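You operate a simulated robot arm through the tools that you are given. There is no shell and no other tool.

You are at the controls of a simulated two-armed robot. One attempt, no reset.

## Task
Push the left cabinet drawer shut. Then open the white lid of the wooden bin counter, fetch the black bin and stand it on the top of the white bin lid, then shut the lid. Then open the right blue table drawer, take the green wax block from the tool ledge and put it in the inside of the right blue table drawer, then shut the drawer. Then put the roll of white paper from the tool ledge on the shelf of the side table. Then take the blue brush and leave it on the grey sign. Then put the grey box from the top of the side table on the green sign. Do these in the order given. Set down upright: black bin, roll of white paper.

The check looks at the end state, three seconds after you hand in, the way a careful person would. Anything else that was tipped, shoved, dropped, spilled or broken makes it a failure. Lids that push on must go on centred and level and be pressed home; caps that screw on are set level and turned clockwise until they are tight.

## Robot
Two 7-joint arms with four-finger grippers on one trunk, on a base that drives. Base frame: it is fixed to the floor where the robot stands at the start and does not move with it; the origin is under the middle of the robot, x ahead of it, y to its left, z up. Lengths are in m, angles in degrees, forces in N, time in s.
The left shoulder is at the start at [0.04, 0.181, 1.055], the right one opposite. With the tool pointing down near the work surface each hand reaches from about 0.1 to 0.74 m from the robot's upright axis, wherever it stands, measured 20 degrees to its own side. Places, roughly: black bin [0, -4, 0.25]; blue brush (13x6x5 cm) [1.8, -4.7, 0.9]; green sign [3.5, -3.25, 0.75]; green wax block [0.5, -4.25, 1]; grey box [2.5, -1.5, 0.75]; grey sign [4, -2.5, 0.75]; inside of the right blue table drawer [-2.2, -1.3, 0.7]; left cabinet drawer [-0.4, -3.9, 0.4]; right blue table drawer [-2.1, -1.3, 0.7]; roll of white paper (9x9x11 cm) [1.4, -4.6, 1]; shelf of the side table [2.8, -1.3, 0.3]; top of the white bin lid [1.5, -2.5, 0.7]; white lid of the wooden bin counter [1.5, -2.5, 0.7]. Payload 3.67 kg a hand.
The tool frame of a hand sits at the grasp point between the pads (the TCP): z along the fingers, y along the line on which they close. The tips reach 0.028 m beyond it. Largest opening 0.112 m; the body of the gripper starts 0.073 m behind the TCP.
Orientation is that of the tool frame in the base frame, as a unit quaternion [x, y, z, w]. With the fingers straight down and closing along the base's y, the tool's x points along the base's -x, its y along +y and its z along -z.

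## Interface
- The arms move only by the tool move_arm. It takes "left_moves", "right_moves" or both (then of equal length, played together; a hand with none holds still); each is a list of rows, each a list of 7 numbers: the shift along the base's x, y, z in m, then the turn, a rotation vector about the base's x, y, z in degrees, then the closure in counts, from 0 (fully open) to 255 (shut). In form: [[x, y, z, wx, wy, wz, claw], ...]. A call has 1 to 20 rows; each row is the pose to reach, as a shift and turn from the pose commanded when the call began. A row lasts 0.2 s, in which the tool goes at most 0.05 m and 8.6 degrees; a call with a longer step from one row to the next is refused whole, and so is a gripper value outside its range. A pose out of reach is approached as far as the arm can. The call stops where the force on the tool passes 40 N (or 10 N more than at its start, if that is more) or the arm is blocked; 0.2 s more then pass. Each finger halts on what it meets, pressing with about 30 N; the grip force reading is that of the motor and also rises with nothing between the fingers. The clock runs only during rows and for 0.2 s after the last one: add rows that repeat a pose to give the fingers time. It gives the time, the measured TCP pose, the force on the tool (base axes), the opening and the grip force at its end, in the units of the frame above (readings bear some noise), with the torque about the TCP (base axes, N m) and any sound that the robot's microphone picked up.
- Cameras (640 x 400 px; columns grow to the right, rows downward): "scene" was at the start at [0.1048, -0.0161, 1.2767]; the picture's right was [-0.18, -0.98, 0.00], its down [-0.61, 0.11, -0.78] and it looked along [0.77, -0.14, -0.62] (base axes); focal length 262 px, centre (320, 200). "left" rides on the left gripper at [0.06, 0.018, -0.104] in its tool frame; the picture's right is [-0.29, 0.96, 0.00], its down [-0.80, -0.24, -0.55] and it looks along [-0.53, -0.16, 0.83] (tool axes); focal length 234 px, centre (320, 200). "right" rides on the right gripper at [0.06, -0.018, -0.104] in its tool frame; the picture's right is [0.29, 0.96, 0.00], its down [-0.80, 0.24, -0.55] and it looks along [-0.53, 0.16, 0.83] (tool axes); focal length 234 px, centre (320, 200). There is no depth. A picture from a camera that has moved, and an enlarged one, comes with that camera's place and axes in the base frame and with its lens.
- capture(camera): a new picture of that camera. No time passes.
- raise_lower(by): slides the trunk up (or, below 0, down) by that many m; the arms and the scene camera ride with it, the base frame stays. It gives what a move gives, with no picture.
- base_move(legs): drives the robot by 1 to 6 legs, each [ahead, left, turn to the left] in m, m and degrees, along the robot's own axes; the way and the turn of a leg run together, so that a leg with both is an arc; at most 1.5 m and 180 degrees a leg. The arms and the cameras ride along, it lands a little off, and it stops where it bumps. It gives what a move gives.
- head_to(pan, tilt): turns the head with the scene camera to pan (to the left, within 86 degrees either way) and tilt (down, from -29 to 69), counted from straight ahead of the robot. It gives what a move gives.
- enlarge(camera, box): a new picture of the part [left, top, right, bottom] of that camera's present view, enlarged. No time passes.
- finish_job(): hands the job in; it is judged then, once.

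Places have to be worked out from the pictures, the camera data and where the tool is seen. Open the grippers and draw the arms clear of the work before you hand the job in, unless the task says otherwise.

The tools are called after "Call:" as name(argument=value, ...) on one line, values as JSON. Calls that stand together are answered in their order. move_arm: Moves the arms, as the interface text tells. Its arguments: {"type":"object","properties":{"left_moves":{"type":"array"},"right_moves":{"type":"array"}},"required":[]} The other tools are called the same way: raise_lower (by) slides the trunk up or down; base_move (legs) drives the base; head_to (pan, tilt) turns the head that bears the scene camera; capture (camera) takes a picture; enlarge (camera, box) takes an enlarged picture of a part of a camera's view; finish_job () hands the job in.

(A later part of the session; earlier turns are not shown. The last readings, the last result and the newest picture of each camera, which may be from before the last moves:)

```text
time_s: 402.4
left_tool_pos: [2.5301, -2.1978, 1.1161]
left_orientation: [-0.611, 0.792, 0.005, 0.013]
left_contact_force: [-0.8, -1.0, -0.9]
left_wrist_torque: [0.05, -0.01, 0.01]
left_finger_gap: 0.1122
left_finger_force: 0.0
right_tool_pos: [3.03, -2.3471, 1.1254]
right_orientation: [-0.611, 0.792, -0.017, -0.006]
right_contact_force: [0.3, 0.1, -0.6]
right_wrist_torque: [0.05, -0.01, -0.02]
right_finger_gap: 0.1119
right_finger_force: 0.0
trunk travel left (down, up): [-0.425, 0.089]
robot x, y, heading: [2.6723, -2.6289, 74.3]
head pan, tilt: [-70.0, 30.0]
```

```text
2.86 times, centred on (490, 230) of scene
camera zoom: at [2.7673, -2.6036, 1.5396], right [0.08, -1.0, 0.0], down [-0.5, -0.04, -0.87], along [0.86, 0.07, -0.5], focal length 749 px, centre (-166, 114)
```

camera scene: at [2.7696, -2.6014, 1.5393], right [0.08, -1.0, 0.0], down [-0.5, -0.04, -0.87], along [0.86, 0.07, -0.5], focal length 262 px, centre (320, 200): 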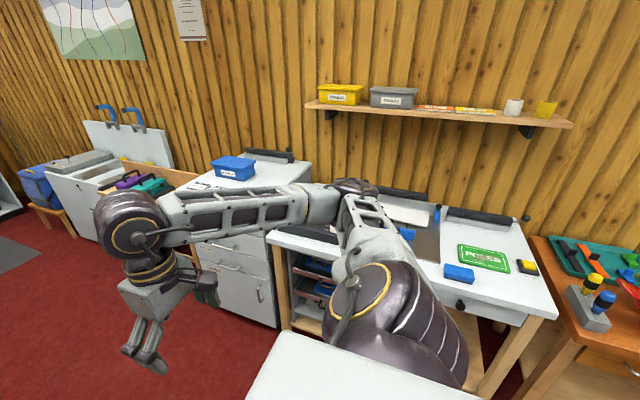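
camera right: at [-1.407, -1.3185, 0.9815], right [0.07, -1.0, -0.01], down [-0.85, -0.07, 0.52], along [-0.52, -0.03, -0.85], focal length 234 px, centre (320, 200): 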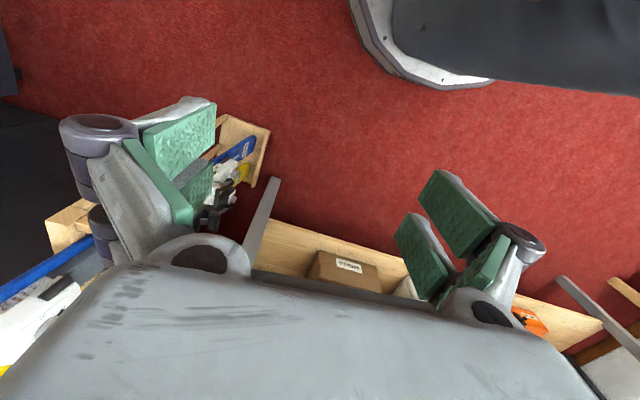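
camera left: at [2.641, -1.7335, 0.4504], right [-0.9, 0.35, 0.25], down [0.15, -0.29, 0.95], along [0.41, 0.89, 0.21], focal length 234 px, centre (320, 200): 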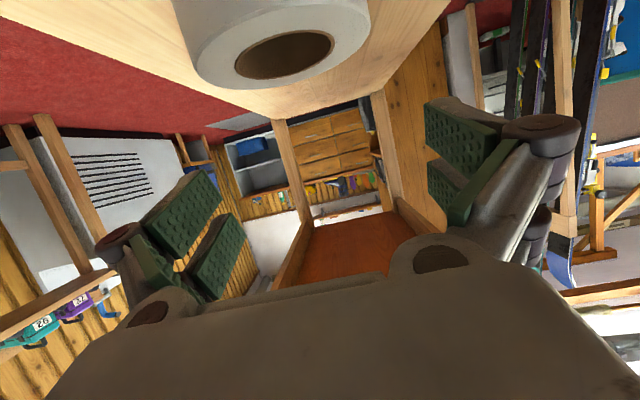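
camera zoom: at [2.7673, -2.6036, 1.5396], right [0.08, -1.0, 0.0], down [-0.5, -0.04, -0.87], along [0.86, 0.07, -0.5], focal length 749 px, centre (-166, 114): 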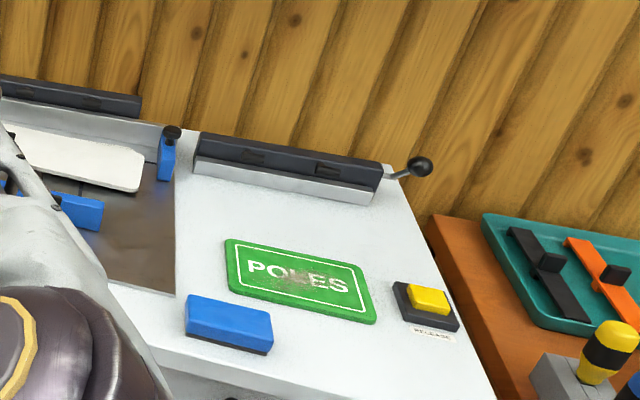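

The green "POLES" plate and grey "BOOTS" plate are both on the white table. Now I drive back to the bench for the blue brush, planning to use the right hand (yaw −90° works for it).

Call:
base_move(legs=[[0, -0.2, 0], [0, 0, -180], [1.0, -0.2, 0], [0.15, -0.15, 0]])

Call:
head_to(pan=0, tilt=40)

Call:
capture(camera="scene")

```text
time_s: 418.3
left_tool_pos: [2.3606, -4.1036, 1.1163]
left_orientation: [0.793, 0.609, -0.011, 0.006]
left_contact_force: [0.0, 0.0, -0.4]
left_wrist_torque: [-0.01, 0.04, 0.04]
left_finger_gap: 0.112
left_finger_force: 0.0
right_tool_pos: [1.861, -3.9541, 1.1248]
right_orientation: [0.793, 0.608, 0.007, -0.017]
right_contact_force: [0.4, -0.4, 0.1]
right_wrist_torque: [0.04, 0.05, 0.01]
right_finger_gap: 0.1122
right_finger_force: 0.0
trunk travel left (down, up): [-0.425, 0.089]
robot x, y, heading: [2.2159, -3.6724, -105.6]
head pan, tilt: [-70.0, 30.0]
```

```text
time_s: 419.7
left_tool_pos: [2.3603, -4.1043, 1.1161]
left_orientation: [0.792, 0.61, -0.012, 0.006]
left_contact_force: [-0.9, -0.2, -0.1]
left_wrist_torque: [0.01, 0.01, -0.03]
left_finger_gap: 0.1118
left_finger_force: 0.0
right_tool_pos: [1.8605, -3.954, 1.1248]
right_orientation: [0.793, 0.609, 0.007, -0.016]
right_contact_force: [0.3, 0.9, -0.2]
right_wrist_torque: [0.0, 0.02, -0.03]
right_finger_gap: 0.1118
right_finger_force: 0.0
trunk travel left (down, up): [-0.425, 0.089]
robot x, y, heading: [2.2169, -3.6725, -105.6]
head pan, tilt: [0.0, 40.0]
```

```text
taken
camera scene: at [2.189, -3.7735, 1.524], right [-0.96, 0.27, 0.0], down [0.17, 0.62, -0.77], along [-0.21, -0.74, -0.64], focal length 262 px, centre (320, 200)
```

scene: 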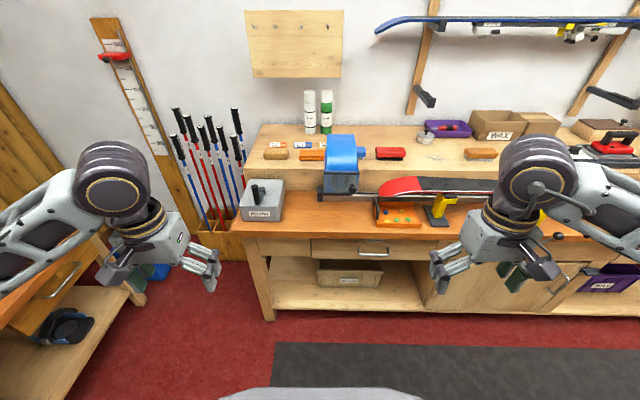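

The blue machine hides the brush from here. I zoom to gauge the machine's extent and height.

Call:
enlarge(camera="scene", box=[230, 110, 450, 240])

```text
2.91 times, centred on (340, 175) of scene
camera zoom: at [2.189, -3.7735, 1.524], right [-0.96, 0.27, 0.0], down [0.17, 0.62, -0.77], along [-0.21, -0.74, -0.64], focal length 763 px, centre (262, 273)
```

zoom: 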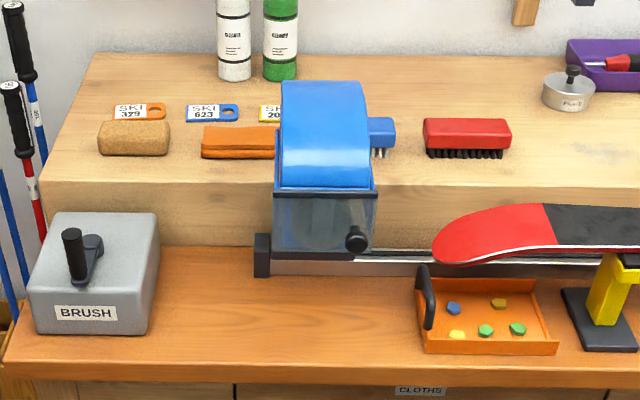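

The brush lies just behind the machine hood (top z≈1.04), its right end sticking out. I'll grip that right end with the right hand from above. I drive 0.4 m closer and yaw the right hand −90°.

Call:
base_move(legs=[[0.39, 0, -0.4]])

Call:
move_arm(right_moves=[[0, 0, 0, 0, 0, -8.2, 0], [0, 0, 0, 0, 0, -16.4, 0], [0, 0, 0, 0, 0, -24.6, 0], [0, 0, 0, 0, 0, -32.8, 0], [0, 0, 0, 0, 0, -41, 0], [0, 0, 0, 0, 0, -49.2, 0], [0, 0, 0, 0, 0, -57.4, 0], [0, 0, 0, 0, 0, -65.6, 0], [0, 0, 0, 0, 0, -73.8, 0], [0, 0, 0, 0, 0, -82, 0], [0, 0, 0, 0, 0, -90, 0]])

Call:
capture(camera="scene")

Call:
capture(camera="right")

```text
time_s: 422.2
left_tool_pos: [2.2492, -4.4767, 1.1165]
left_orientation: [0.795, 0.606, -0.012, 0.005]
left_contact_force: [0.1, 0.4, -0.4]
left_wrist_torque: [0.0, 0.03, 0.03]
left_finger_gap: 0.1119
left_finger_force: 0.1
right_tool_pos: [1.7514, -4.3226, 1.1251]
right_orientation: [0.795, 0.606, 0.007, -0.017]
right_contact_force: [0.6, -0.1, 0.7]
right_wrist_torque: [-0.01, 0.04, 0.03]
right_finger_gap: 0.1122
right_finger_force: 0.1
trunk travel left (down, up): [-0.425, 0.089]
robot x, y, heading: [2.1091, -4.0492, -106.4]
head pan, tilt: [0.0, 40.0]
```

```text
time_s: 424.6
left_tool_pos: [2.2502, -4.478, 1.1158]
left_orientation: [0.795, 0.606, -0.013, 0.006]
left_contact_force: [-0.4, 0.4, 0.1]
left_wrist_torque: [-0.02, 0.0, -0.01]
left_finger_gap: 0.1121
left_finger_force: 0.2
right_tool_pos: [1.751, -4.3239, 1.1238]
right_orientation: [0.991, -0.135, 0.017, -0.007]
right_contact_force: [-0.1, -0.3, -0.3]
right_wrist_torque: [0.01, 0.0, -0.01]
right_finger_gap: 0.1121
right_finger_force: 0.1
trunk travel left (down, up): [-0.425, 0.089]
robot x, y, heading: [2.1116, -4.0449, -106.3]
head pan, tilt: [0.0, 40.0]
```

```text
taken
camera scene: at [2.082, -4.1461, 1.524], right [-0.96, 0.28, 0.0], down [0.18, 0.62, -0.77], along [-0.21, -0.74, -0.64], focal length 262 px, centre (320, 200)
```

scene: 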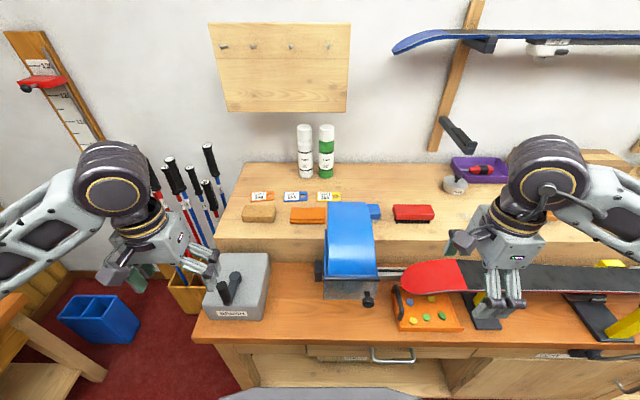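

```text
taken
camera right: at [1.8108, -4.3241, 1.2311], right [0.02, -1.0, -0.01], down [-0.85, -0.02, 0.52], along [-0.52, 0.0, -0.85], focal length 234 px, centre (320, 200)
```

right: 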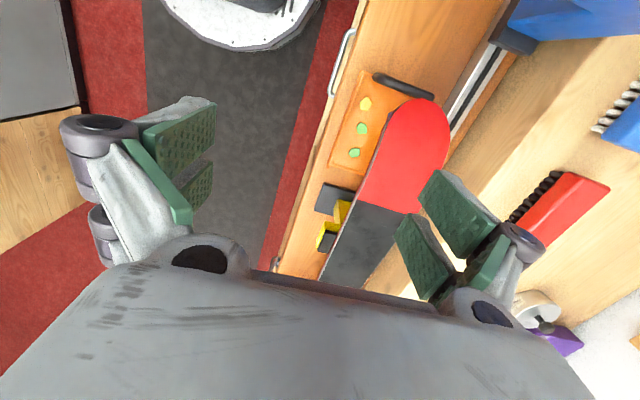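

The right camera sees the brush; grip point ≈[1.751,-4.713]. I extend the hand most of the way at z≈1.1 and look again.

Call:
move_arm(right_moves=[[0, -0.045, 0, 0, 0, 0, 0], [0, -0.09, 0, 0, 0, 0, 0], [0, -0.135, 0, 0, 0, 0, 0], [0, -0.18, 0, 0, 0, 0, 0], [0, -0.225, 0, 0, 0, 0, 0], [0, -0.27, 0, 0, 0, 0, 0], [0, -0.31, 0, 0, 0, 0, 0], [0, -0.345, 0, 0, 0, 0, 0]])

Call:
capture(camera="right")

Call:
capture(camera="scene")

```text
time_s: 426.4
left_tool_pos: [2.2506, -4.478, 1.1146]
left_orientation: [0.795, 0.606, -0.011, 0.005]
left_contact_force: [-0.8, 0.3, -0.9]
left_wrist_torque: [-0.02, 0.02, 0.0]
left_finger_gap: 0.1122
left_finger_force: 0.0
right_tool_pos: [1.7497, -4.6707, 1.1257]
right_orientation: [0.991, -0.135, 0.016, -0.008]
right_contact_force: [0.2, -0.2, 0.0]
right_wrist_torque: [0.04, 0.01, -0.01]
right_finger_gap: 0.1123
right_finger_force: 0.1
trunk travel left (down, up): [-0.425, 0.089]
robot x, y, heading: [2.11, -4.0425, -106.1]
head pan, tilt: [0.0, 40.0]
```

```text
taken
camera right: at [1.8088, -4.6705, 1.2311], right [0.02, -1.0, -0.01], down [-0.85, -0.02, 0.53], along [-0.53, 0.0, -0.85], focal length 234 px, centre (320, 200)
```

right: 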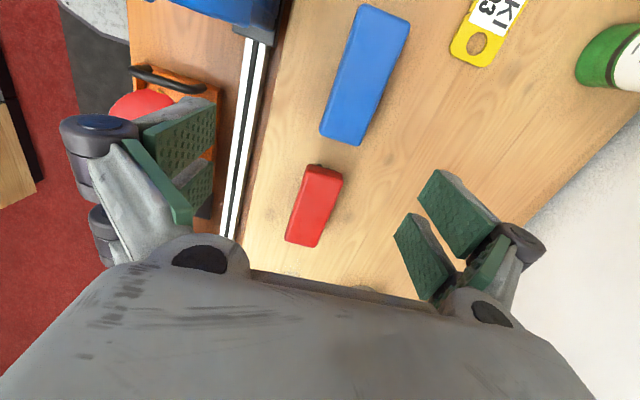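

```text
taken
camera scene: at [2.083, -4.1476, 1.5239], right [-0.96, 0.28, 0.0], down [0.18, 0.62, -0.77], along [-0.21, -0.73, -0.64], focal length 262 px, centre (320, 200)
```

scene: 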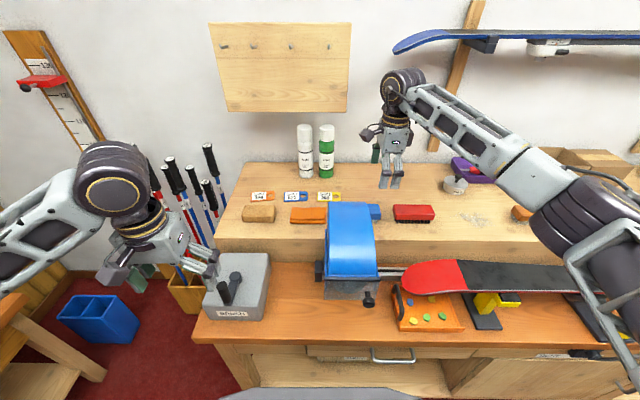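

Brush located: centre ≈[1.788,-4.711], top z≈0.96, hood clear by >2 cm. I position over it (slightly right of centre) and descend to z≈0.953.

Call:
move_arm(right_moves=[[0.01, -0.018, -0.03, 0, 0, 0, 0], [0.019, -0.035, -0.06, 0, 0, 0, 0], [0.019, -0.035, -0.1, 0, 0, 0, 0], [0.019, -0.035, -0.135, 0, 0, 0, 0]])

Call:
capture(camera="right")

Call:
enlarge(camera="scene", box=[290, 120, 470, 270])

```text
time_s: 427.4
left_tool_pos: [2.2492, -4.4783, 1.1159]
left_orientation: [0.795, 0.607, -0.011, 0.005]
left_contact_force: [-0.3, 0.1, 0.4]
left_wrist_torque: [0.0, -0.01, 0.02]
left_finger_gap: 0.1119
left_finger_force: 0.1
right_tool_pos: [1.7693, -4.7041, 0.9886]
right_orientation: [0.991, -0.135, 0.017, -0.006]
right_contact_force: [-0.7, 0.6, -0.3]
right_wrist_torque: [0.03, -0.02, 0.01]
right_finger_gap: 0.1121
right_finger_force: 0.0
trunk travel left (down, up): [-0.425, 0.089]
robot x, y, heading: [2.1108, -4.0446, -106.0]
head pan, tilt: [0.0, 40.0]
```

```text
taken
camera right: at [1.829, -4.7038, 1.0949], right [0.02, -1.0, -0.01], down [-0.85, -0.02, 0.52], along [-0.52, 0.0, -0.85], focal length 234 px, centre (320, 200)
```

right: 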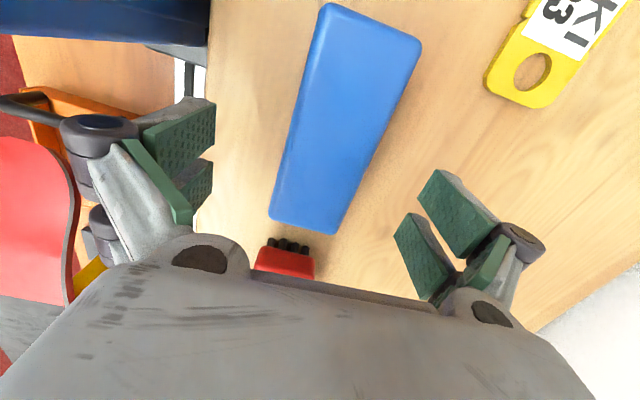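

```text
2.67 times, centred on (380, 195) of scene
camera zoom: at [2.082, -4.1473, 1.5238], right [-0.96, 0.28, 0.0], down [0.18, 0.62, -0.77], along [-0.21, -0.74, -0.64], focal length 699 px, centre (160, 213)
```

zoom: 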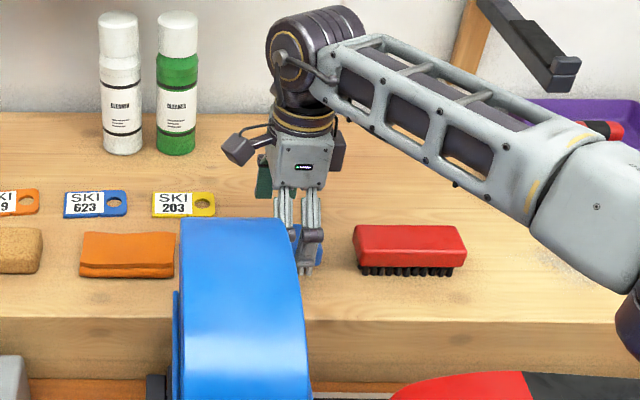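

Centred between the fingers. Descend 3.6 cm and close.

Call:
move_arm(right_moves=[[0, 0, -0.02, 0, 0, 0, 0], [0, 0, -0.035, 0, 0, 0, 0], [0, 0, -0.035, 0, 0, 0, 100], [0, 0, -0.035, 0, 0, 0, 255], [0, 0, -0.035, 0, 0, 0, 255], [0, 0, -0.035, 0, 0, 0, 255]])

Call:
capture(camera="right")

```text
time_s: 428.8
left_tool_pos: [2.2503, -4.4776, 1.1157]
left_orientation: [0.794, 0.607, -0.012, 0.006]
left_contact_force: [0.1, -0.6, 0.2]
left_wrist_torque: [0.04, 0.0, 0.01]
left_finger_gap: 0.1118
left_finger_force: 0.0
right_tool_pos: [1.7704, -4.7049, 0.9554]
right_orientation: [0.991, -0.134, 0.017, -0.007]
right_contact_force: [0.2, 0.5, 1.4]
right_wrist_torque: [-0.04, 0.07, -0.01]
right_finger_gap: 0.0511
right_finger_force: 29.8
trunk travel left (down, up): [-0.425, 0.089]
robot x, y, heading: [2.113, -4.043, -106.4]
head pan, tilt: [0.0, 40.0]
```

```text
taken
camera right: at [1.8298, -4.7036, 1.0611], right [0.02, -1.0, -0.01], down [-0.85, -0.02, 0.52], along [-0.52, -0.01, -0.85], focal length 234 px, centre (320, 200)
```

right: 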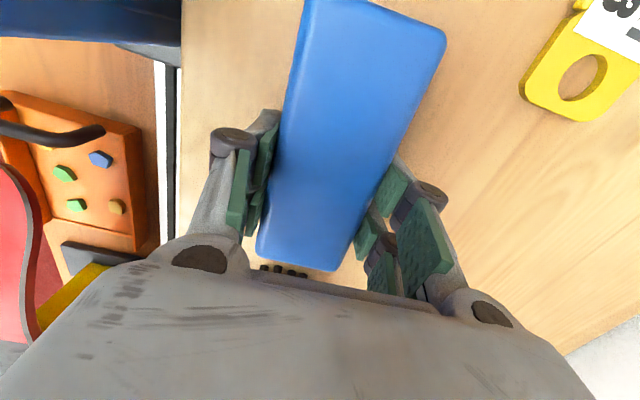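

Brush gripped. I lift it 0.25 m straight up (well above the hood), then draw it back.

Call:
move_arm(right_moves=[[0, 0, 0.02, 0, 0, 0, 255], [0, 0, 0.06, 0, 0, 0, 255], [0, 0, 0.105, 0, 0, 0, 255], [0, 0, 0.15, 0, 0, 0, 255], [0, 0, 0.195, 0, 0, 0, 255], [0, 0, 0.24, 0, 0, 0, 255]])

Call:
capture(camera="scene")

Call:
capture(camera="right")

```text
time_s: 430.2
left_tool_pos: [2.2505, -4.4775, 1.1159]
left_orientation: [0.795, 0.607, -0.012, 0.006]
left_contact_force: [0.5, 0.3, 0.2]
left_wrist_torque: [0.0, 0.0, -0.01]
left_finger_gap: 0.1121
left_finger_force: 0.1
right_tool_pos: [1.773, -4.7033, 1.1943]
right_orientation: [0.991, -0.134, 0.017, -0.008]
right_contact_force: [0.0, 0.1, -1.0]
right_wrist_torque: [-0.01, 0.01, 0.02]
right_finger_gap: 0.051
right_finger_force: 30.2
trunk travel left (down, up): [-0.425, 0.089]
robot x, y, heading: [2.1104, -4.0442, -106.4]
head pan, tilt: [0.0, 40.0]
```

```text
taken
camera scene: at [2.0828, -4.1457, 1.524], right [-0.96, 0.28, 0.0], down [0.18, 0.62, -0.77], along [-0.21, -0.74, -0.64], focal length 262 px, centre (320, 200)
```

scene: 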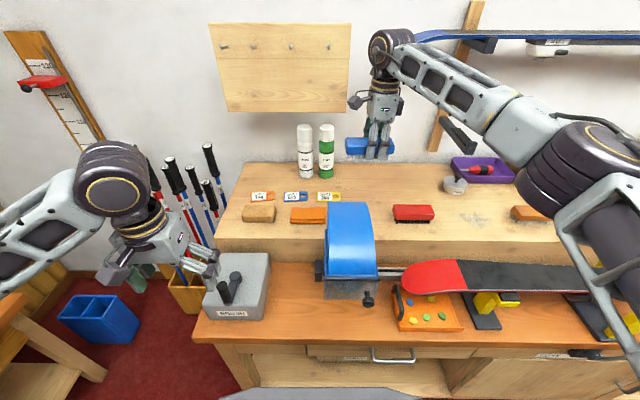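

```text
taken
camera right: at [1.8317, -4.7022, 1.3002], right [0.02, -1.0, -0.01], down [-0.85, -0.02, 0.52], along [-0.52, 0.0, -0.85], focal length 234 px, centre (320, 200)
```

right: 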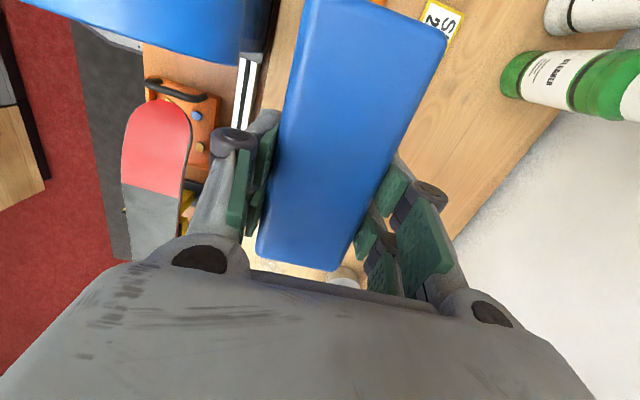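

Brush held level. I retract the arm and drive around to the white table with the grey "BOOTS" sign near [3.99,-2.48].

Call:
move_arm(right_moves=[[0.0127, 0.0432, 0, 0, 0, 0, 255], [0.0253, 0.0864, 0, 0, 0, 0, 255], [0.038, 0.1296, 0, 0, 0, 0, 255], [0.0507, 0.1727, 0, 0, 0, 0, 255], [0.0633, 0.2159, 0, 0, 0, 0, 255], [0.076, 0.259, 0, 0, 0, 0, 255], [0.0887, 0.3022, 0, 0, 0, 0, 255], [0.1, 0.34, 0, 0, 0, 0, 255]])

Call:
base_move(legs=[[-0.3, 0.3, 0], [0, 0, 90]])

Call:
head_to(pan=30, tilt=30)

Call:
capture(camera="scene")

```text
time_s: 432.0
left_tool_pos: [2.2492, -4.4767, 1.1153]
left_orientation: [0.795, 0.607, -0.011, 0.005]
left_contact_force: [-0.1, -0.3, 0.6]
left_wrist_torque: [-0.02, 0.01, -0.02]
left_finger_gap: 0.112
left_finger_force: 0.0
right_tool_pos: [1.8686, -4.3639, 1.1951]
right_orientation: [0.991, -0.134, 0.017, -0.006]
right_contact_force: [-0.3, 1.1, -2.1]
right_wrist_torque: [-0.01, 0.0, 0.0]
right_finger_gap: 0.0509
right_finger_force: 30.4
trunk travel left (down, up): [-0.425, 0.089]
robot x, y, heading: [2.112, -4.0452, -106.4]
head pan, tilt: [0.0, 40.0]
```

```text
time_s: 438.9
left_tool_pos: [2.9123, -3.6974, 1.1171]
left_orientation: [0.126, 0.992, -0.004, 0.012]
left_contact_force: [0.1, 0.4, 0.1]
left_wrist_torque: [0.01, -0.02, -0.01]
left_finger_gap: 0.1122
left_finger_force: 0.0
right_tool_pos: [2.8061, -4.0811, 1.1945]
right_orientation: [0.791, 0.611, 0.007, -0.018]
right_contact_force: [-0.6, 0.4, -0.5]
right_wrist_torque: [-0.04, 0.01, 0.03]
right_finger_gap: 0.0511
right_finger_force: 29.9
trunk travel left (down, up): [-0.425, 0.089]
robot x, y, heading: [2.4773, -3.8464, -15.2]
head pan, tilt: [0.0, 40.0]
```

```text
time_s: 439.8
left_tool_pos: [2.9116, -3.6983, 1.1157]
left_orientation: [0.125, 0.992, -0.004, 0.012]
left_contact_force: [0.2, -0.6, 0.1]
left_wrist_torque: [-0.01, -0.01, 0.01]
left_finger_gap: 0.1119
left_finger_force: 0.0
right_tool_pos: [2.804, -4.0811, 1.1954]
right_orientation: [0.791, 0.612, 0.007, -0.018]
right_contact_force: [0.2, 0.0, -1.2]
right_wrist_torque: [-0.05, 0.02, -0.03]
right_finger_gap: 0.0508
right_finger_force: 30.0
trunk travel left (down, up): [-0.425, 0.089]
robot x, y, heading: [2.4821, -3.8401, -15.2]
head pan, tilt: [30.0, 30.0]
```

```text
taken
camera scene: at [2.5882, -3.8252, 1.5393], right [0.25, -0.97, 0.0], down [-0.48, -0.13, -0.87], along [0.84, 0.22, -0.5], focal length 262 px, centre (320, 200)
```

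scene: 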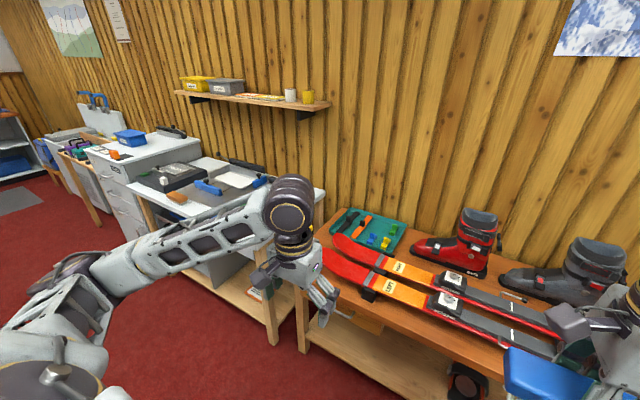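

Clear. I sidestep north along the white table.

Call:
base_move(legs=[[0.0, 0.88, 0], [0.2, 0.88, -1.5]])

Call:
head_to(pan=0, tilt=40)

Call:
capture(camera="scene")

```text
time_s: 449.0
left_tool_pos: [3.5947, -2.0911, 1.1154]
left_orientation: [0.149, 0.989, -0.004, 0.013]
left_contact_force: [0.7, -0.4, 1.1]
left_wrist_torque: [0.01, 0.02, -0.02]
left_finger_gap: 0.1119
left_finger_force: 0.0
right_tool_pos: [3.4697, -2.469, 1.1958]
right_orientation: [0.805, 0.592, 0.008, -0.017]
right_contact_force: [-1.2, -0.2, -0.7]
right_wrist_torque: [0.01, -0.02, 0.03]
right_finger_gap: 0.0509
right_finger_force: 29.5
trunk travel left (down, up): [-0.425, 0.089]
robot x, y, heading: [3.1562, -2.2149, -18.3]
head pan, tilt: [30.0, 30.0]
```

```text
time_s: 449.9
left_tool_pos: [3.5956, -2.0911, 1.1152]
left_orientation: [0.149, 0.989, -0.004, 0.012]
left_contact_force: [-0.1, 0.5, 0.2]
left_wrist_torque: [-0.01, 0.0, -0.01]
left_finger_gap: 0.1121
left_finger_force: 0.1
right_tool_pos: [3.4692, -2.468, 1.195]
right_orientation: [0.806, 0.592, 0.006, -0.017]
right_contact_force: [-0.8, 0.5, -1.4]
right_wrist_torque: [-0.01, 0.0, -0.02]
right_finger_gap: 0.0508
right_finger_force: 30.0
trunk travel left (down, up): [-0.425, 0.089]
robot x, y, heading: [3.1573, -2.2175, -18.2]
head pan, tilt: [0.0, 40.0]
```

```text
taken
camera scene: at [3.258, -2.2479, 1.524], right [-0.31, -0.95, 0.0], down [-0.61, 0.2, -0.77], along [0.73, -0.24, -0.64], focal length 262 px, centre (320, 200)
```

scene: 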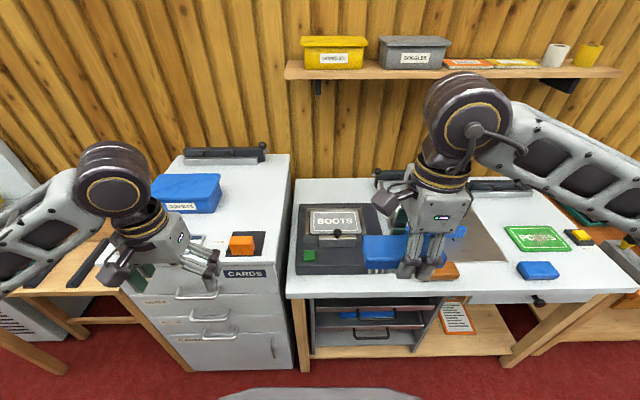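

The grey BOOTS sign is straight ahead. Zooming in.

Call:
enlarge(camera="scene", box=[280, 180, 420, 310])

```text
3.08 times, centred on (350, 245) of scene
camera zoom: at [3.258, -2.2479, 1.524], right [-0.31, -0.95, 0.0], down [-0.61, 0.2, -0.77], along [0.73, -0.24, -0.64], focal length 807 px, centre (228, 62)
```

zoom: 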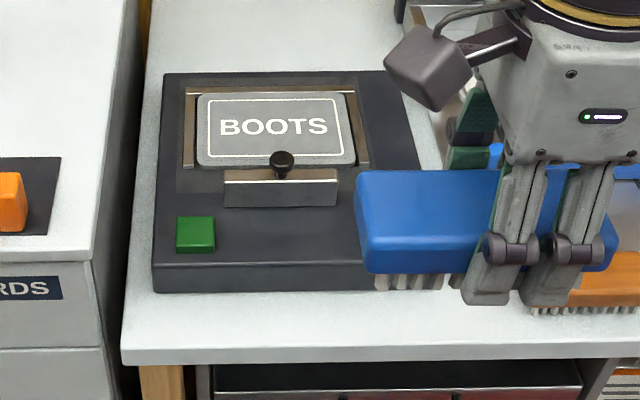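

Sign plate ≈0.18×0.12 m, ~0.78 m ahead, slightly right; a clamp knob overlaps its front edge. I advance 0.13 m.

Call:
base_move(legs=[[0.13, 0, 0]])

Call:
capture(camera="scene")

Call:
enlarge(camera="scene", box=[280, 200, 420, 330])

Call:
capture(camera="right")

```text
time_s: 451.2
left_tool_pos: [3.7142, -2.1306, 1.1162]
left_orientation: [0.15, 0.989, -0.004, 0.012]
left_contact_force: [0.3, 0.5, 0.1]
left_wrist_torque: [-0.01, -0.02, 0.02]
left_finger_gap: 0.1118
left_finger_force: 0.1
right_tool_pos: [3.5878, -2.5067, 1.1964]
right_orientation: [0.806, 0.592, 0.007, -0.017]
right_contact_force: [-0.6, -0.3, -0.7]
right_wrist_torque: [-0.05, 0.01, 0.0]
right_finger_gap: 0.0511
right_finger_force: 30.2
trunk travel left (down, up): [-0.425, 0.089]
robot x, y, heading: [3.2797, -2.2527, -18.0]
head pan, tilt: [0.0, 40.0]
```

```text
taken
camera scene: at [3.3765, -2.2865, 1.5241], right [-0.31, -0.95, 0.0], down [-0.61, 0.2, -0.77], along [0.73, -0.24, -0.64], focal length 262 px, centre (320, 200)
```

scene: 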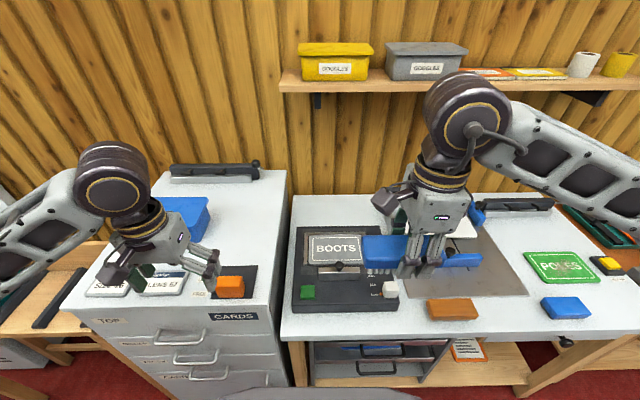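

```text
3.08 times, centred on (350, 265) of scene
camera zoom: at [3.3765, -2.2865, 1.5241], right [-0.31, -0.95, 0.0], down [-0.61, 0.2, -0.77], along [0.73, -0.24, -0.64], focal length 807 px, centre (228, 0)
```

zoom: 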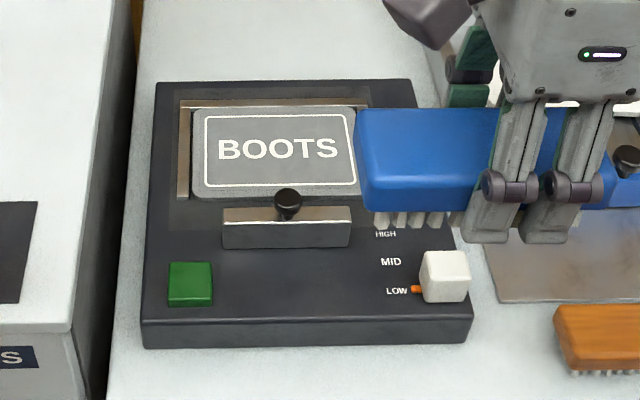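

```text
taken
camera right: at [3.5902, -2.4481, 1.3021], right [1.0, -0.01, -0.01], down [-0.01, -0.85, 0.52], along [-0.01, -0.52, -0.85], focal length 234 px, centre (320, 200)
```

right: 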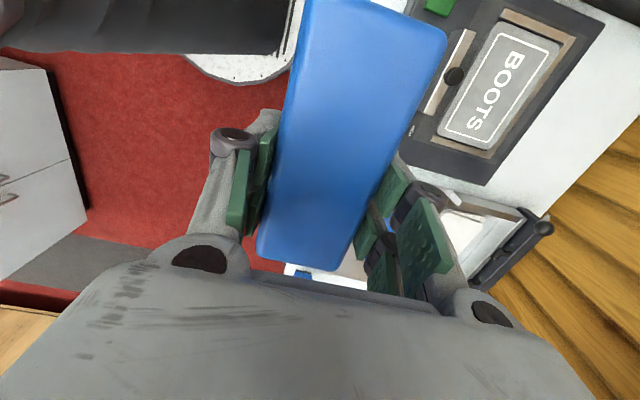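

Plate centre ≈[3.895,-2.504], z≈0.85. I move the brush over it and lower in stages.

Call:
move_arm(right_moves=[[0.044, -0.0025, 0, 0, 0, 0, 255], [0.088, -0.005, 0, 0, 0, 0, 255], [0.132, -0.0075, 0, 0, 0, 0, 255], [0.176, -0.01, 0, 0, 0, 0, 255], [0.22, -0.0125, 0, 0, 0, 0, 255], [0.264, -0.015, 0, 0, 0, 0, 255], [0.307, -0.017, 0, 0, 0, 0, 255], [0.307, -0.017, -0.045, 0, 0, 0, 255], [0.307, -0.017, -0.09, 0, 0, 0, 255], [0.307, -0.017, -0.135, 0, 0, 0, 255], [0.307, -0.017, -0.18, 0, 0, 0, 255]])

Call:
capture(camera="right")

Call:
enlarge(camera="scene", box=[270, 190, 430, 330])

```text
time_s: 453.6
left_tool_pos: [3.7153, -2.1305, 1.1168]
left_orientation: [0.15, 0.989, -0.004, 0.012]
left_contact_force: [0.1, 0.8, -0.8]
left_wrist_torque: [0.04, -0.01, 0.0]
left_finger_gap: 0.112
left_finger_force: 0.1
right_tool_pos: [3.8985, -2.5266, 1.0161]
right_orientation: [0.806, 0.592, 0.008, -0.017]
right_contact_force: [-0.2, -0.2, -1.6]
right_wrist_torque: [-0.01, 0.05, 0.0]
right_finger_gap: 0.0509
right_finger_force: 29.7
trunk travel left (down, up): [-0.425, 0.089]
robot x, y, heading: [3.2788, -2.2528, -18.3]
head pan, tilt: [0.0, 40.0]
```

```text
taken
camera right: at [3.8999, -2.4676, 1.1217], right [1.0, -0.01, -0.01], down [-0.01, -0.85, 0.52], along [-0.01, -0.52, -0.85], focal length 234 px, centre (320, 200)
```

right: 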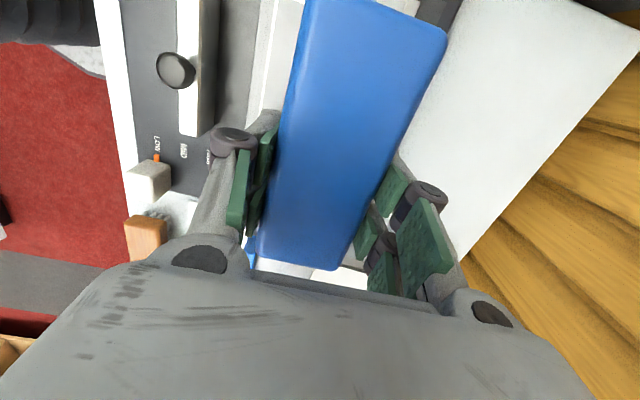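

```text
2.86 times, centred on (350, 260) of scene
camera zoom: at [3.3785, -2.2879, 1.5239], right [-0.31, -0.95, 0.0], down [-0.61, 0.2, -0.77], along [0.73, -0.24, -0.64], focal length 749 px, centre (234, 29)
```

zoom: 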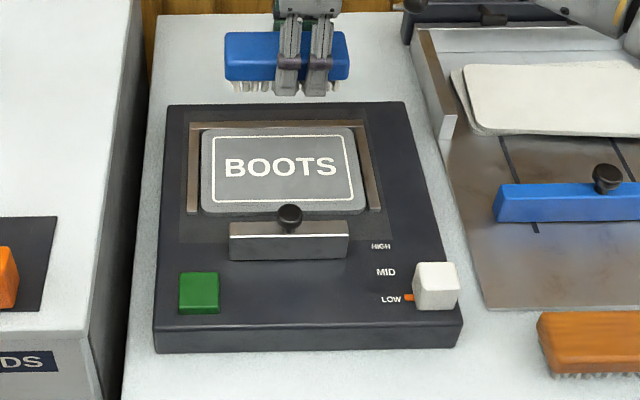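

Brush is centred over the plate within ~1 cm. Lowering further, then in fine steps.

Call:
move_arm(right_moves=[[-0.004, 0, -0.04, 0, 0, 0, 255], [-0.006, 0, -0.08, 0, 0, 0, 255], [-0.006, 0, -0.095, 0, 0, 0, 255]])

Call:
enlarge(camera="scene", box=[270, 190, 430, 330])

```text
time_s: 454.4
left_tool_pos: [3.7148, -2.1294, 1.1155]
left_orientation: [0.15, 0.989, -0.005, 0.013]
left_contact_force: [-0.1, 0.2, 1.0]
left_wrist_torque: [0.01, 0.0, 0.03]
left_finger_gap: 0.1119
left_finger_force: 0.0
right_tool_pos: [3.8901, -2.5247, 0.9204]
right_orientation: [0.806, 0.591, 0.008, -0.016]
right_contact_force: [-0.2, 0.6, -0.9]
right_wrist_torque: [-0.05, 0.02, -0.03]
right_finger_gap: 0.0508
right_finger_force: 30.1
trunk travel left (down, up): [-0.425, 0.089]
robot x, y, heading: [3.2771, -2.2557, -18.1]
head pan, tilt: [0.0, 40.0]
```

```text
2.86 times, centred on (350, 260) of scene
camera zoom: at [3.3778, -2.2866, 1.524], right [-0.31, -0.95, 0.0], down [-0.61, 0.2, -0.77], along [0.73, -0.24, -0.64], focal length 749 px, centre (234, 29)
```

zoom: 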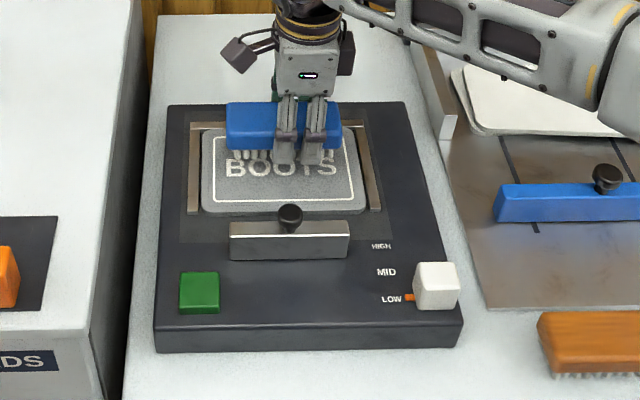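

Brush descending onto the plate, slightly to its rear – good, away from the knob. Fine lowering now.

Call:
move_arm(right_moves=[[-0.003, 0.001, -0.008, 0, 0, 0, 255], [-0.005, 0.002, -0.016, 0, 0, 0, 255], [-0.005, 0.002, -0.022, 0, 0, 0, 255]])

```text
time_s: 455.2
left_tool_pos: [3.7155, -2.131, 1.1163]
left_orientation: [0.151, 0.988, -0.004, 0.011]
left_contact_force: [0.9, -0.1, -0.8]
left_wrist_torque: [0.02, -0.01, 0.01]
left_finger_gap: 0.1122
left_finger_force: 0.1
right_tool_pos: [3.8859, -2.5206, 0.8985]
right_orientation: [0.806, 0.592, 0.008, -0.015]
right_contact_force: [0.4, 0.0, -1.8]
right_wrist_torque: [-0.03, 0.07, 0.0]
right_finger_gap: 0.051
right_finger_force: 30.0
trunk travel left (down, up): [-0.425, 0.089]
robot x, y, heading: [3.2798, -2.2533, -18.3]
head pan, tilt: [0.0, 40.0]
```

Call:
move_arm(right_moves=[[0, 0, -0.005, 0, 0, 0, 255], [0, 0, -0.01, 0, 0, 0, 255]])

Call:
enlarge(camera="scene", box=[270, 190, 430, 330])

```text
time_s: 455.8
left_tool_pos: [3.7134, -2.1306, 1.117]
left_orientation: [0.15, 0.989, -0.005, 0.013]
left_contact_force: [0.1, -0.1, -0.4]
left_wrist_torque: [0.03, 0.0, -0.05]
left_finger_gap: 0.1119
left_finger_force: 0.1
right_tool_pos: [3.8855, -2.5226, 0.8933]
right_orientation: [0.806, 0.592, 0.01, -0.014]
right_contact_force: [-0.3, -4.0, 25.3]
right_wrist_torque: [-0.03, 0.02, 0.04]
right_finger_gap: 0.0507
right_finger_force: 29.6
trunk travel left (down, up): [-0.425, 0.089]
robot x, y, heading: [3.2806, -2.254, -18.0]
head pan, tilt: [0.0, 40.0]
```

```text
2.86 times, centred on (350, 260) of scene
camera zoom: at [3.3748, -2.2859, 1.5245], right [-0.31, -0.95, 0.0], down [-0.61, 0.2, -0.77], along [0.73, -0.24, -0.64], focal length 749 px, centre (234, 29)
```

zoom: 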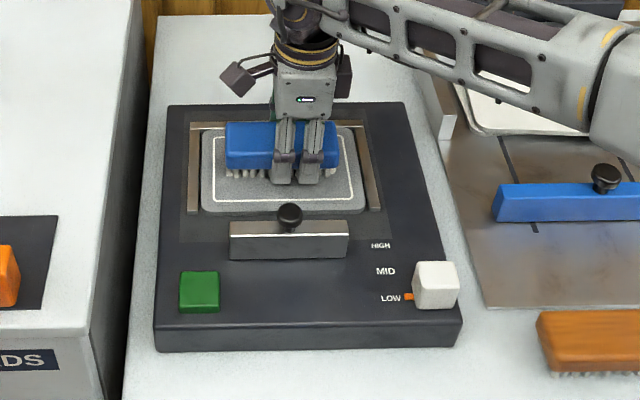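

Contact on the plate (25 N) – brush sits fully within it. I ease up 2 mm and release.

Call:
move_arm(right_moves=[[0, 0, 0.003, 0, 0, 0, 255], [0, 0, 0.003, 0, 0, 0, 180], [0, 0, 0.003, 0, 0, 0, 80], [0, 0, 0.003, 0, 0, 0, 60], [0, 0, 0.003, 0, 0, 0, 60]])

Call:
move_arm(right_moves=[[0, 0, 0.03, 0, 0, 0, 60], [0, 0, 0.07, 0, 0, 0, 60], [0, 0, 0.11, 0, 0, 0, 60], [0, 0, 0.155, 0, 0, 0, 0], [0, 0, 0.2, 0, 0, 0, 0], [0, 0, 0.245, 0, 0, 0, 0]])

Call:
enlarge(camera="scene", box=[270, 190, 430, 330])

Call:
capture(camera="right")

```text
time_s: 457.0
left_tool_pos: [3.7151, -2.1298, 1.1163]
left_orientation: [0.151, 0.988, -0.005, 0.011]
left_contact_force: [0.3, 0.0, 0.1]
left_wrist_torque: [-0.01, 0.0, 0.02]
left_finger_gap: 0.1122
left_finger_force: 0.1
right_tool_pos: [3.8852, -2.5225, 0.8901]
right_orientation: [0.806, 0.591, 0.008, -0.017]
right_contact_force: [-0.3, 0.0, -0.7]
right_wrist_torque: [-0.01, 0.0, -0.04]
right_finger_gap: 0.0856
right_finger_force: 0.1
trunk travel left (down, up): [-0.425, 0.089]
robot x, y, heading: [3.2802, -2.2551, -18.1]
head pan, tilt: [0.0, 40.0]
```

```text
time_s: 458.4
left_tool_pos: [3.7143, -2.1308, 1.116]
left_orientation: [0.15, 0.989, -0.004, 0.012]
left_contact_force: [-0.8, -0.2, -0.5]
left_wrist_torque: [-0.01, -0.01, -0.02]
left_finger_gap: 0.1118
left_finger_force: 0.1
right_tool_pos: [3.8857, -2.52, 1.1392]
right_orientation: [0.805, 0.592, 0.006, -0.015]
right_contact_force: [-0.1, 1.2, 0.4]
right_wrist_torque: [0.01, 0.0, 0.01]
right_finger_gap: 0.1117
right_finger_force: 0.1
trunk travel left (down, up): [-0.425, 0.089]
robot x, y, heading: [3.2788, -2.2534, -18.1]
head pan, tilt: [0.0, 40.0]
```

```text
2.86 times, centred on (350, 260) of scene
camera zoom: at [3.3771, -2.2863, 1.524], right [-0.31, -0.95, 0.0], down [-0.61, 0.2, -0.77], along [0.73, -0.24, -0.64], focal length 749 px, centre (234, 29)
```

zoom: 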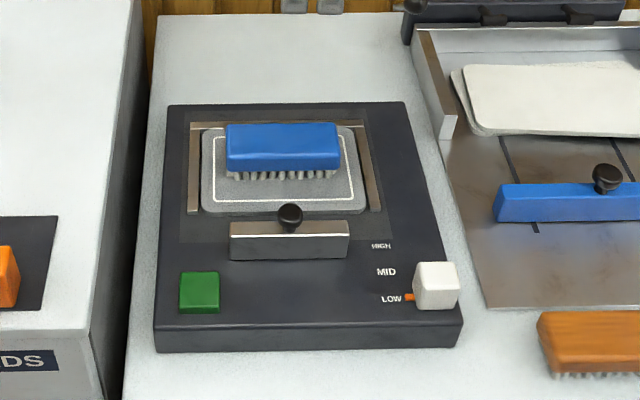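

```text
taken
camera right: at [3.8882, -2.4612, 1.2445], right [1.0, -0.01, -0.01], down [0.0, -0.85, 0.53], along [-0.01, -0.53, -0.85], focal length 234 px, centre (320, 200)
```

right: 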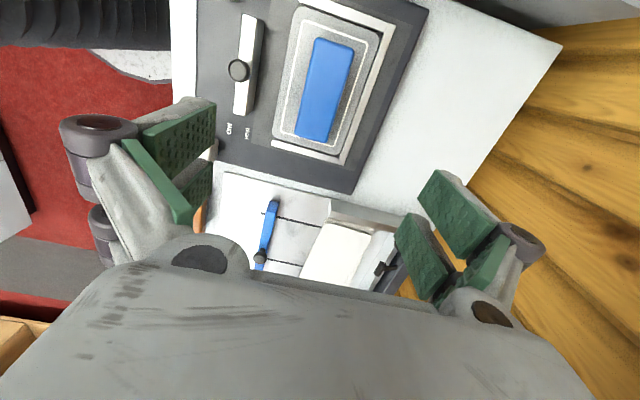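

The blue brush rests squarely on the grey sign. Next, the grey box. I retract the right hand and restore its yaw, then go to the side table's south end.

Call:
move_arm(right_moves=[[-0.043, 0.014, 0.01, 0, 0, 0, 0], [-0.086, 0.028, 0.01, 0, 0, 0, 0], [-0.129, 0.042, 0.01, 0, 0, 0, 0], [-0.172, 0.05, 0.01, 0, 0, 8, 0], [-0.215, 0.05, 0.01, 0, 0, 16, 0], [-0.255, 0.04, 0.01, 0, 0, 24, 0], [-0.29, 0.02, 0.01, 0, 0, 32, 0], [-0.31, 0.0, 0.01, 0, 0, 40, 0], [-0.32, -0.02, 0.01, 0, 0, 48, 0], [-0.33, -0.03, 0.01, 0, 0, 56, 0], [-0.34, -0.04, 0.01, 0, 0, 64, 0], [-0.345, -0.045, 0.01, 0, 0, 72, 0], [-0.35, -0.05, 0.01, 0, 0, 80, 0], [-0.35, -0.05, 0.01, 0, 0, 88, 0]])

Call:
base_move(legs=[[-0.3, -0.3, 0], [0, 0, 92.2]])

Call:
head_to(pan=15, tilt=40)

Call:
capture(camera="scene")

```text
time_s: 461.4
left_tool_pos: [3.7157, -2.1308, 1.1158]
left_orientation: [0.151, 0.989, -0.004, 0.012]
left_contact_force: [0.4, 0.0, -0.4]
left_wrist_torque: [0.02, -0.01, 0.0]
left_finger_gap: 0.1119
left_finger_force: 0.0
right_tool_pos: [3.5353, -2.5731, 1.1458]
right_orientation: [0.167, 0.986, -0.006, -0.016]
right_contact_force: [-0.3, -0.1, 0.8]
right_wrist_torque: [-0.01, -0.03, 0.01]
right_finger_gap: 0.1119
right_finger_force: 0.1
trunk travel left (down, up): [-0.425, 0.089]
robot x, y, heading: [3.277, -2.2535, -18.0]
head pan, tilt: [0.0, 40.0]
```

```text
time_s: 468.4
left_tool_pos: [2.7429, -2.0084, 1.116]
left_orientation: [-0.618, 0.786, 0.006, 0.013]
left_contact_force: [0.9, 0.6, -0.2]
left_wrist_torque: [-0.03, 0.02, 0.01]
left_finger_gap: 0.1119
left_finger_force: 0.1
right_tool_pos: [3.1961, -2.1606, 1.1457]
right_orientation: [-0.604, 0.797, -0.017, -0.008]
right_contact_force: [-0.5, 0.6, 0.7]
right_wrist_torque: [0.02, 0.03, -0.01]
right_finger_gap: 0.1121
right_finger_force: 0.0
trunk travel left (down, up): [-0.425, 0.089]
robot x, y, heading: [2.8932, -2.4367, 75.5]
head pan, tilt: [0.0, 40.0]
```

```text
time_s: 469.2
left_tool_pos: [2.7434, -2.0098, 1.1151]
left_orientation: [-0.618, 0.786, 0.006, 0.012]
left_contact_force: [-0.3, -0.5, -0.5]
left_wrist_torque: [-0.03, 0.01, -0.02]
left_finger_gap: 0.1121
left_finger_force: 0.1
right_tool_pos: [3.1957, -2.1609, 1.1459]
right_orientation: [-0.603, 0.798, -0.017, -0.008]
right_contact_force: [0.2, -0.1, 0.3]
right_wrist_torque: [-0.01, 0.02, 0.0]
right_finger_gap: 0.1118
right_finger_force: 0.1
trunk travel left (down, up): [-0.425, 0.089]
robot x, y, heading: [2.896, -2.4347, 75.9]
head pan, tilt: [15.0, 40.0]
```

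```text
taken
camera scene: at [2.8986, -2.3329, 1.524], right [1.0, 0.01, 0.0], down [0.01, -0.64, -0.77], along [-0.01, 0.77, -0.64], focal length 262 px, centre (320, 200)
```

scene: 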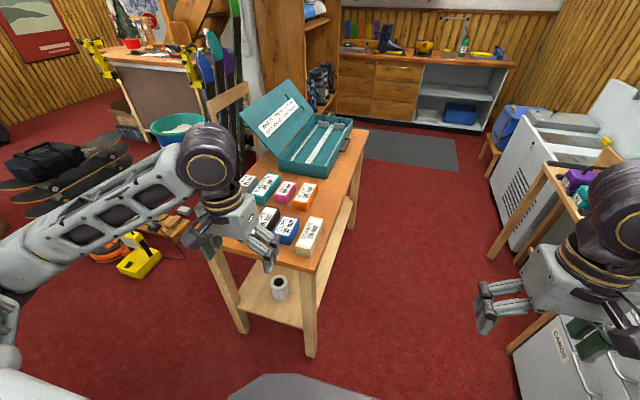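

Roll still upright on the shelf. I sidestep left toward the table's west side.

Call:
base_move(legs=[[0, 0, -1.7], [0, 0.28, 0]])

Call:
head_to(pan=10, tilt=45)

Call:
capture(camera="scene")

Call:
enlarge(camera="scene", box=[200, 100, 400, 240])

```text
time_s: 471.5
left_tool_pos: [2.4908, -1.9298, 1.117]
left_orientation: [-0.608, 0.794, 0.007, 0.011]
left_contact_force: [0.6, 0.6, -1.1]
left_wrist_torque: [0.01, -0.02, 0.02]
left_finger_gap: 0.1117
left_finger_force: 0.0
right_tool_pos: [2.94, -2.0931, 1.146]
right_orientation: [-0.592, 0.805, -0.017, -0.007]
right_contact_force: [-0.3, 1.0, -0.7]
right_wrist_torque: [0.0, 0.02, -0.02]
right_finger_gap: 0.1121
right_finger_force: 0.1
trunk travel left (down, up): [-0.425, 0.089]
robot x, y, heading: [2.6297, -2.362, 74.1]
head pan, tilt: [15.0, 40.0]
```

```text
time_s: 472.2
left_tool_pos: [2.4893, -1.9287, 1.1157]
left_orientation: [-0.608, 0.794, 0.006, 0.012]
left_contact_force: [0.3, 0.2, -0.8]
left_wrist_torque: [0.01, 0.02, 0.01]
left_finger_gap: 0.1117
left_finger_force: 0.0
right_tool_pos: [2.9382, -2.0922, 1.1457]
right_orientation: [-0.592, 0.805, -0.017, -0.007]
right_contact_force: [0.4, 0.3, 0.5]
right_wrist_torque: [0.05, -0.03, 0.03]
right_finger_gap: 0.1119
right_finger_force: 0.0
trunk travel left (down, up): [-0.425, 0.089]
robot x, y, heading: [2.6299, -2.358, 73.9]
head pan, tilt: [10.0, 45.0]
```

```text
taken
camera scene: at [2.6428, -2.2608, 1.5167], right [0.99, -0.1, 0.0], down [-0.07, -0.7, -0.71], along [0.07, 0.7, -0.71], focal length 262 px, centre (320, 200)
```

scene: 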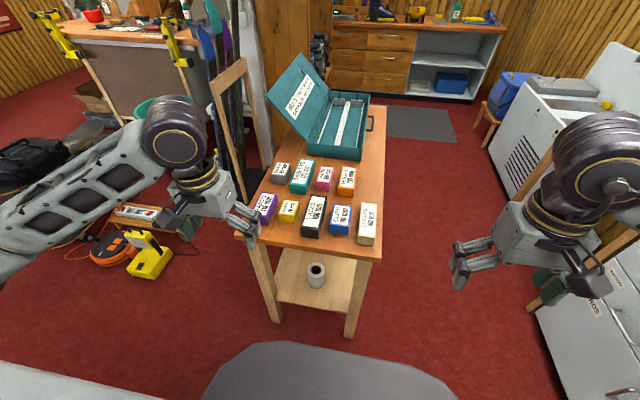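

```text
2.86 times, centred on (300, 170) of scene
camera zoom: at [2.6428, -2.2608, 1.5167], right [0.99, -0.1, 0.0], down [-0.07, -0.7, -0.71], along [0.07, 0.7, -0.71], focal length 749 px, centre (377, 286)
```

zoom: 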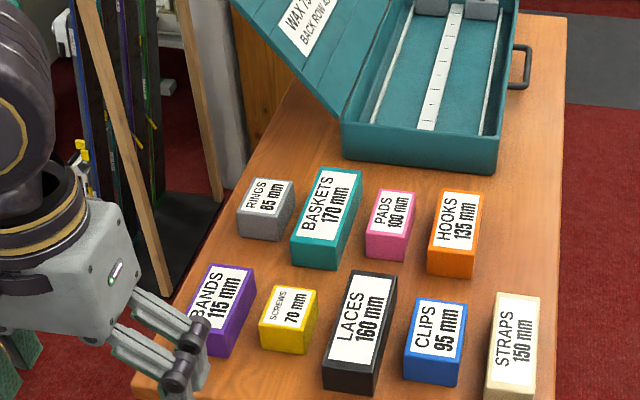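

Grey box "RINGS" centre ≈[2.576,-1.336], ~6 cm wide, top z≈0.805; the teal box is only ~2 cm to its right, so I'd rather close front-to-back. I test yawing the left hand +90°.

Call:
move_arm(left_moves=[[0, 0, 0, 0, 0, 8.2, 0], [0, 0, 0, 0, 0, 16.4, 0], [0, 0, 0, 0, 0, 24.6, 0], [0, 0, 0, 0, 0, 32.8, 0], [0, 0, 0, 0, 0, 41, 0], [0, 0, 0, 0, 0, 49.2, 0], [0, 0, 0, 0, 0, 57.4, 0], [0, 0, 0, 0, 0, 65.6, 0], [0, 0, 0, 0, 0, 73.8, 0], [0, 0, 0, 0, 0, 82, 0], [0, 0, 0, 0, 0, 90, 0]])

Call:
enlarge(camera="scene", box=[255, 140, 345, 210])

```text
time_s: 474.6
left_tool_pos: [2.4903, -1.9301, 1.1163]
left_orientation: [0.991, -0.131, -0.013, -0.003]
left_contact_force: [0.0, -0.5, 0.6]
left_wrist_torque: [0.04, 0.01, 0.0]
left_finger_gap: 0.112
left_finger_force: 0.1
right_tool_pos: [2.9371, -2.0923, 1.1463]
right_orientation: [-0.593, 0.805, -0.016, -0.008]
right_contact_force: [-0.4, -0.2, 0.0]
right_wrist_torque: [-0.02, 0.03, -0.01]
right_finger_gap: 0.1119
right_finger_force: 0.0
trunk travel left (down, up): [-0.425, 0.089]
robot x, y, heading: [2.6319, -2.3576, 73.9]
head pan, tilt: [10.0, 45.0]
```

```text
5.71 times, centred on (300, 175) of scene
camera zoom: at [2.6435, -2.2609, 1.5167], right [0.99, -0.1, 0.0], down [-0.07, -0.7, -0.71], along [0.07, 0.7, -0.71], focal length 1498 px, centre (434, 343)
```

zoom: 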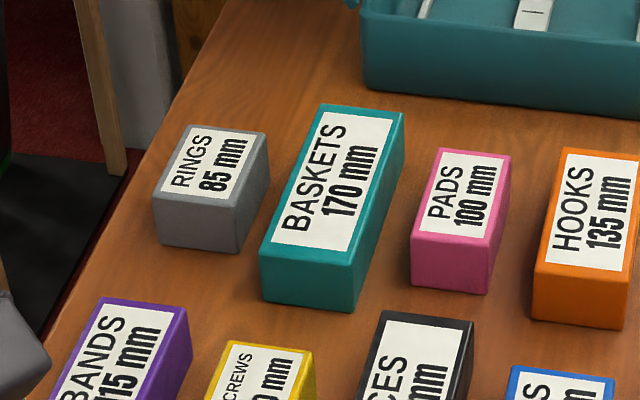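

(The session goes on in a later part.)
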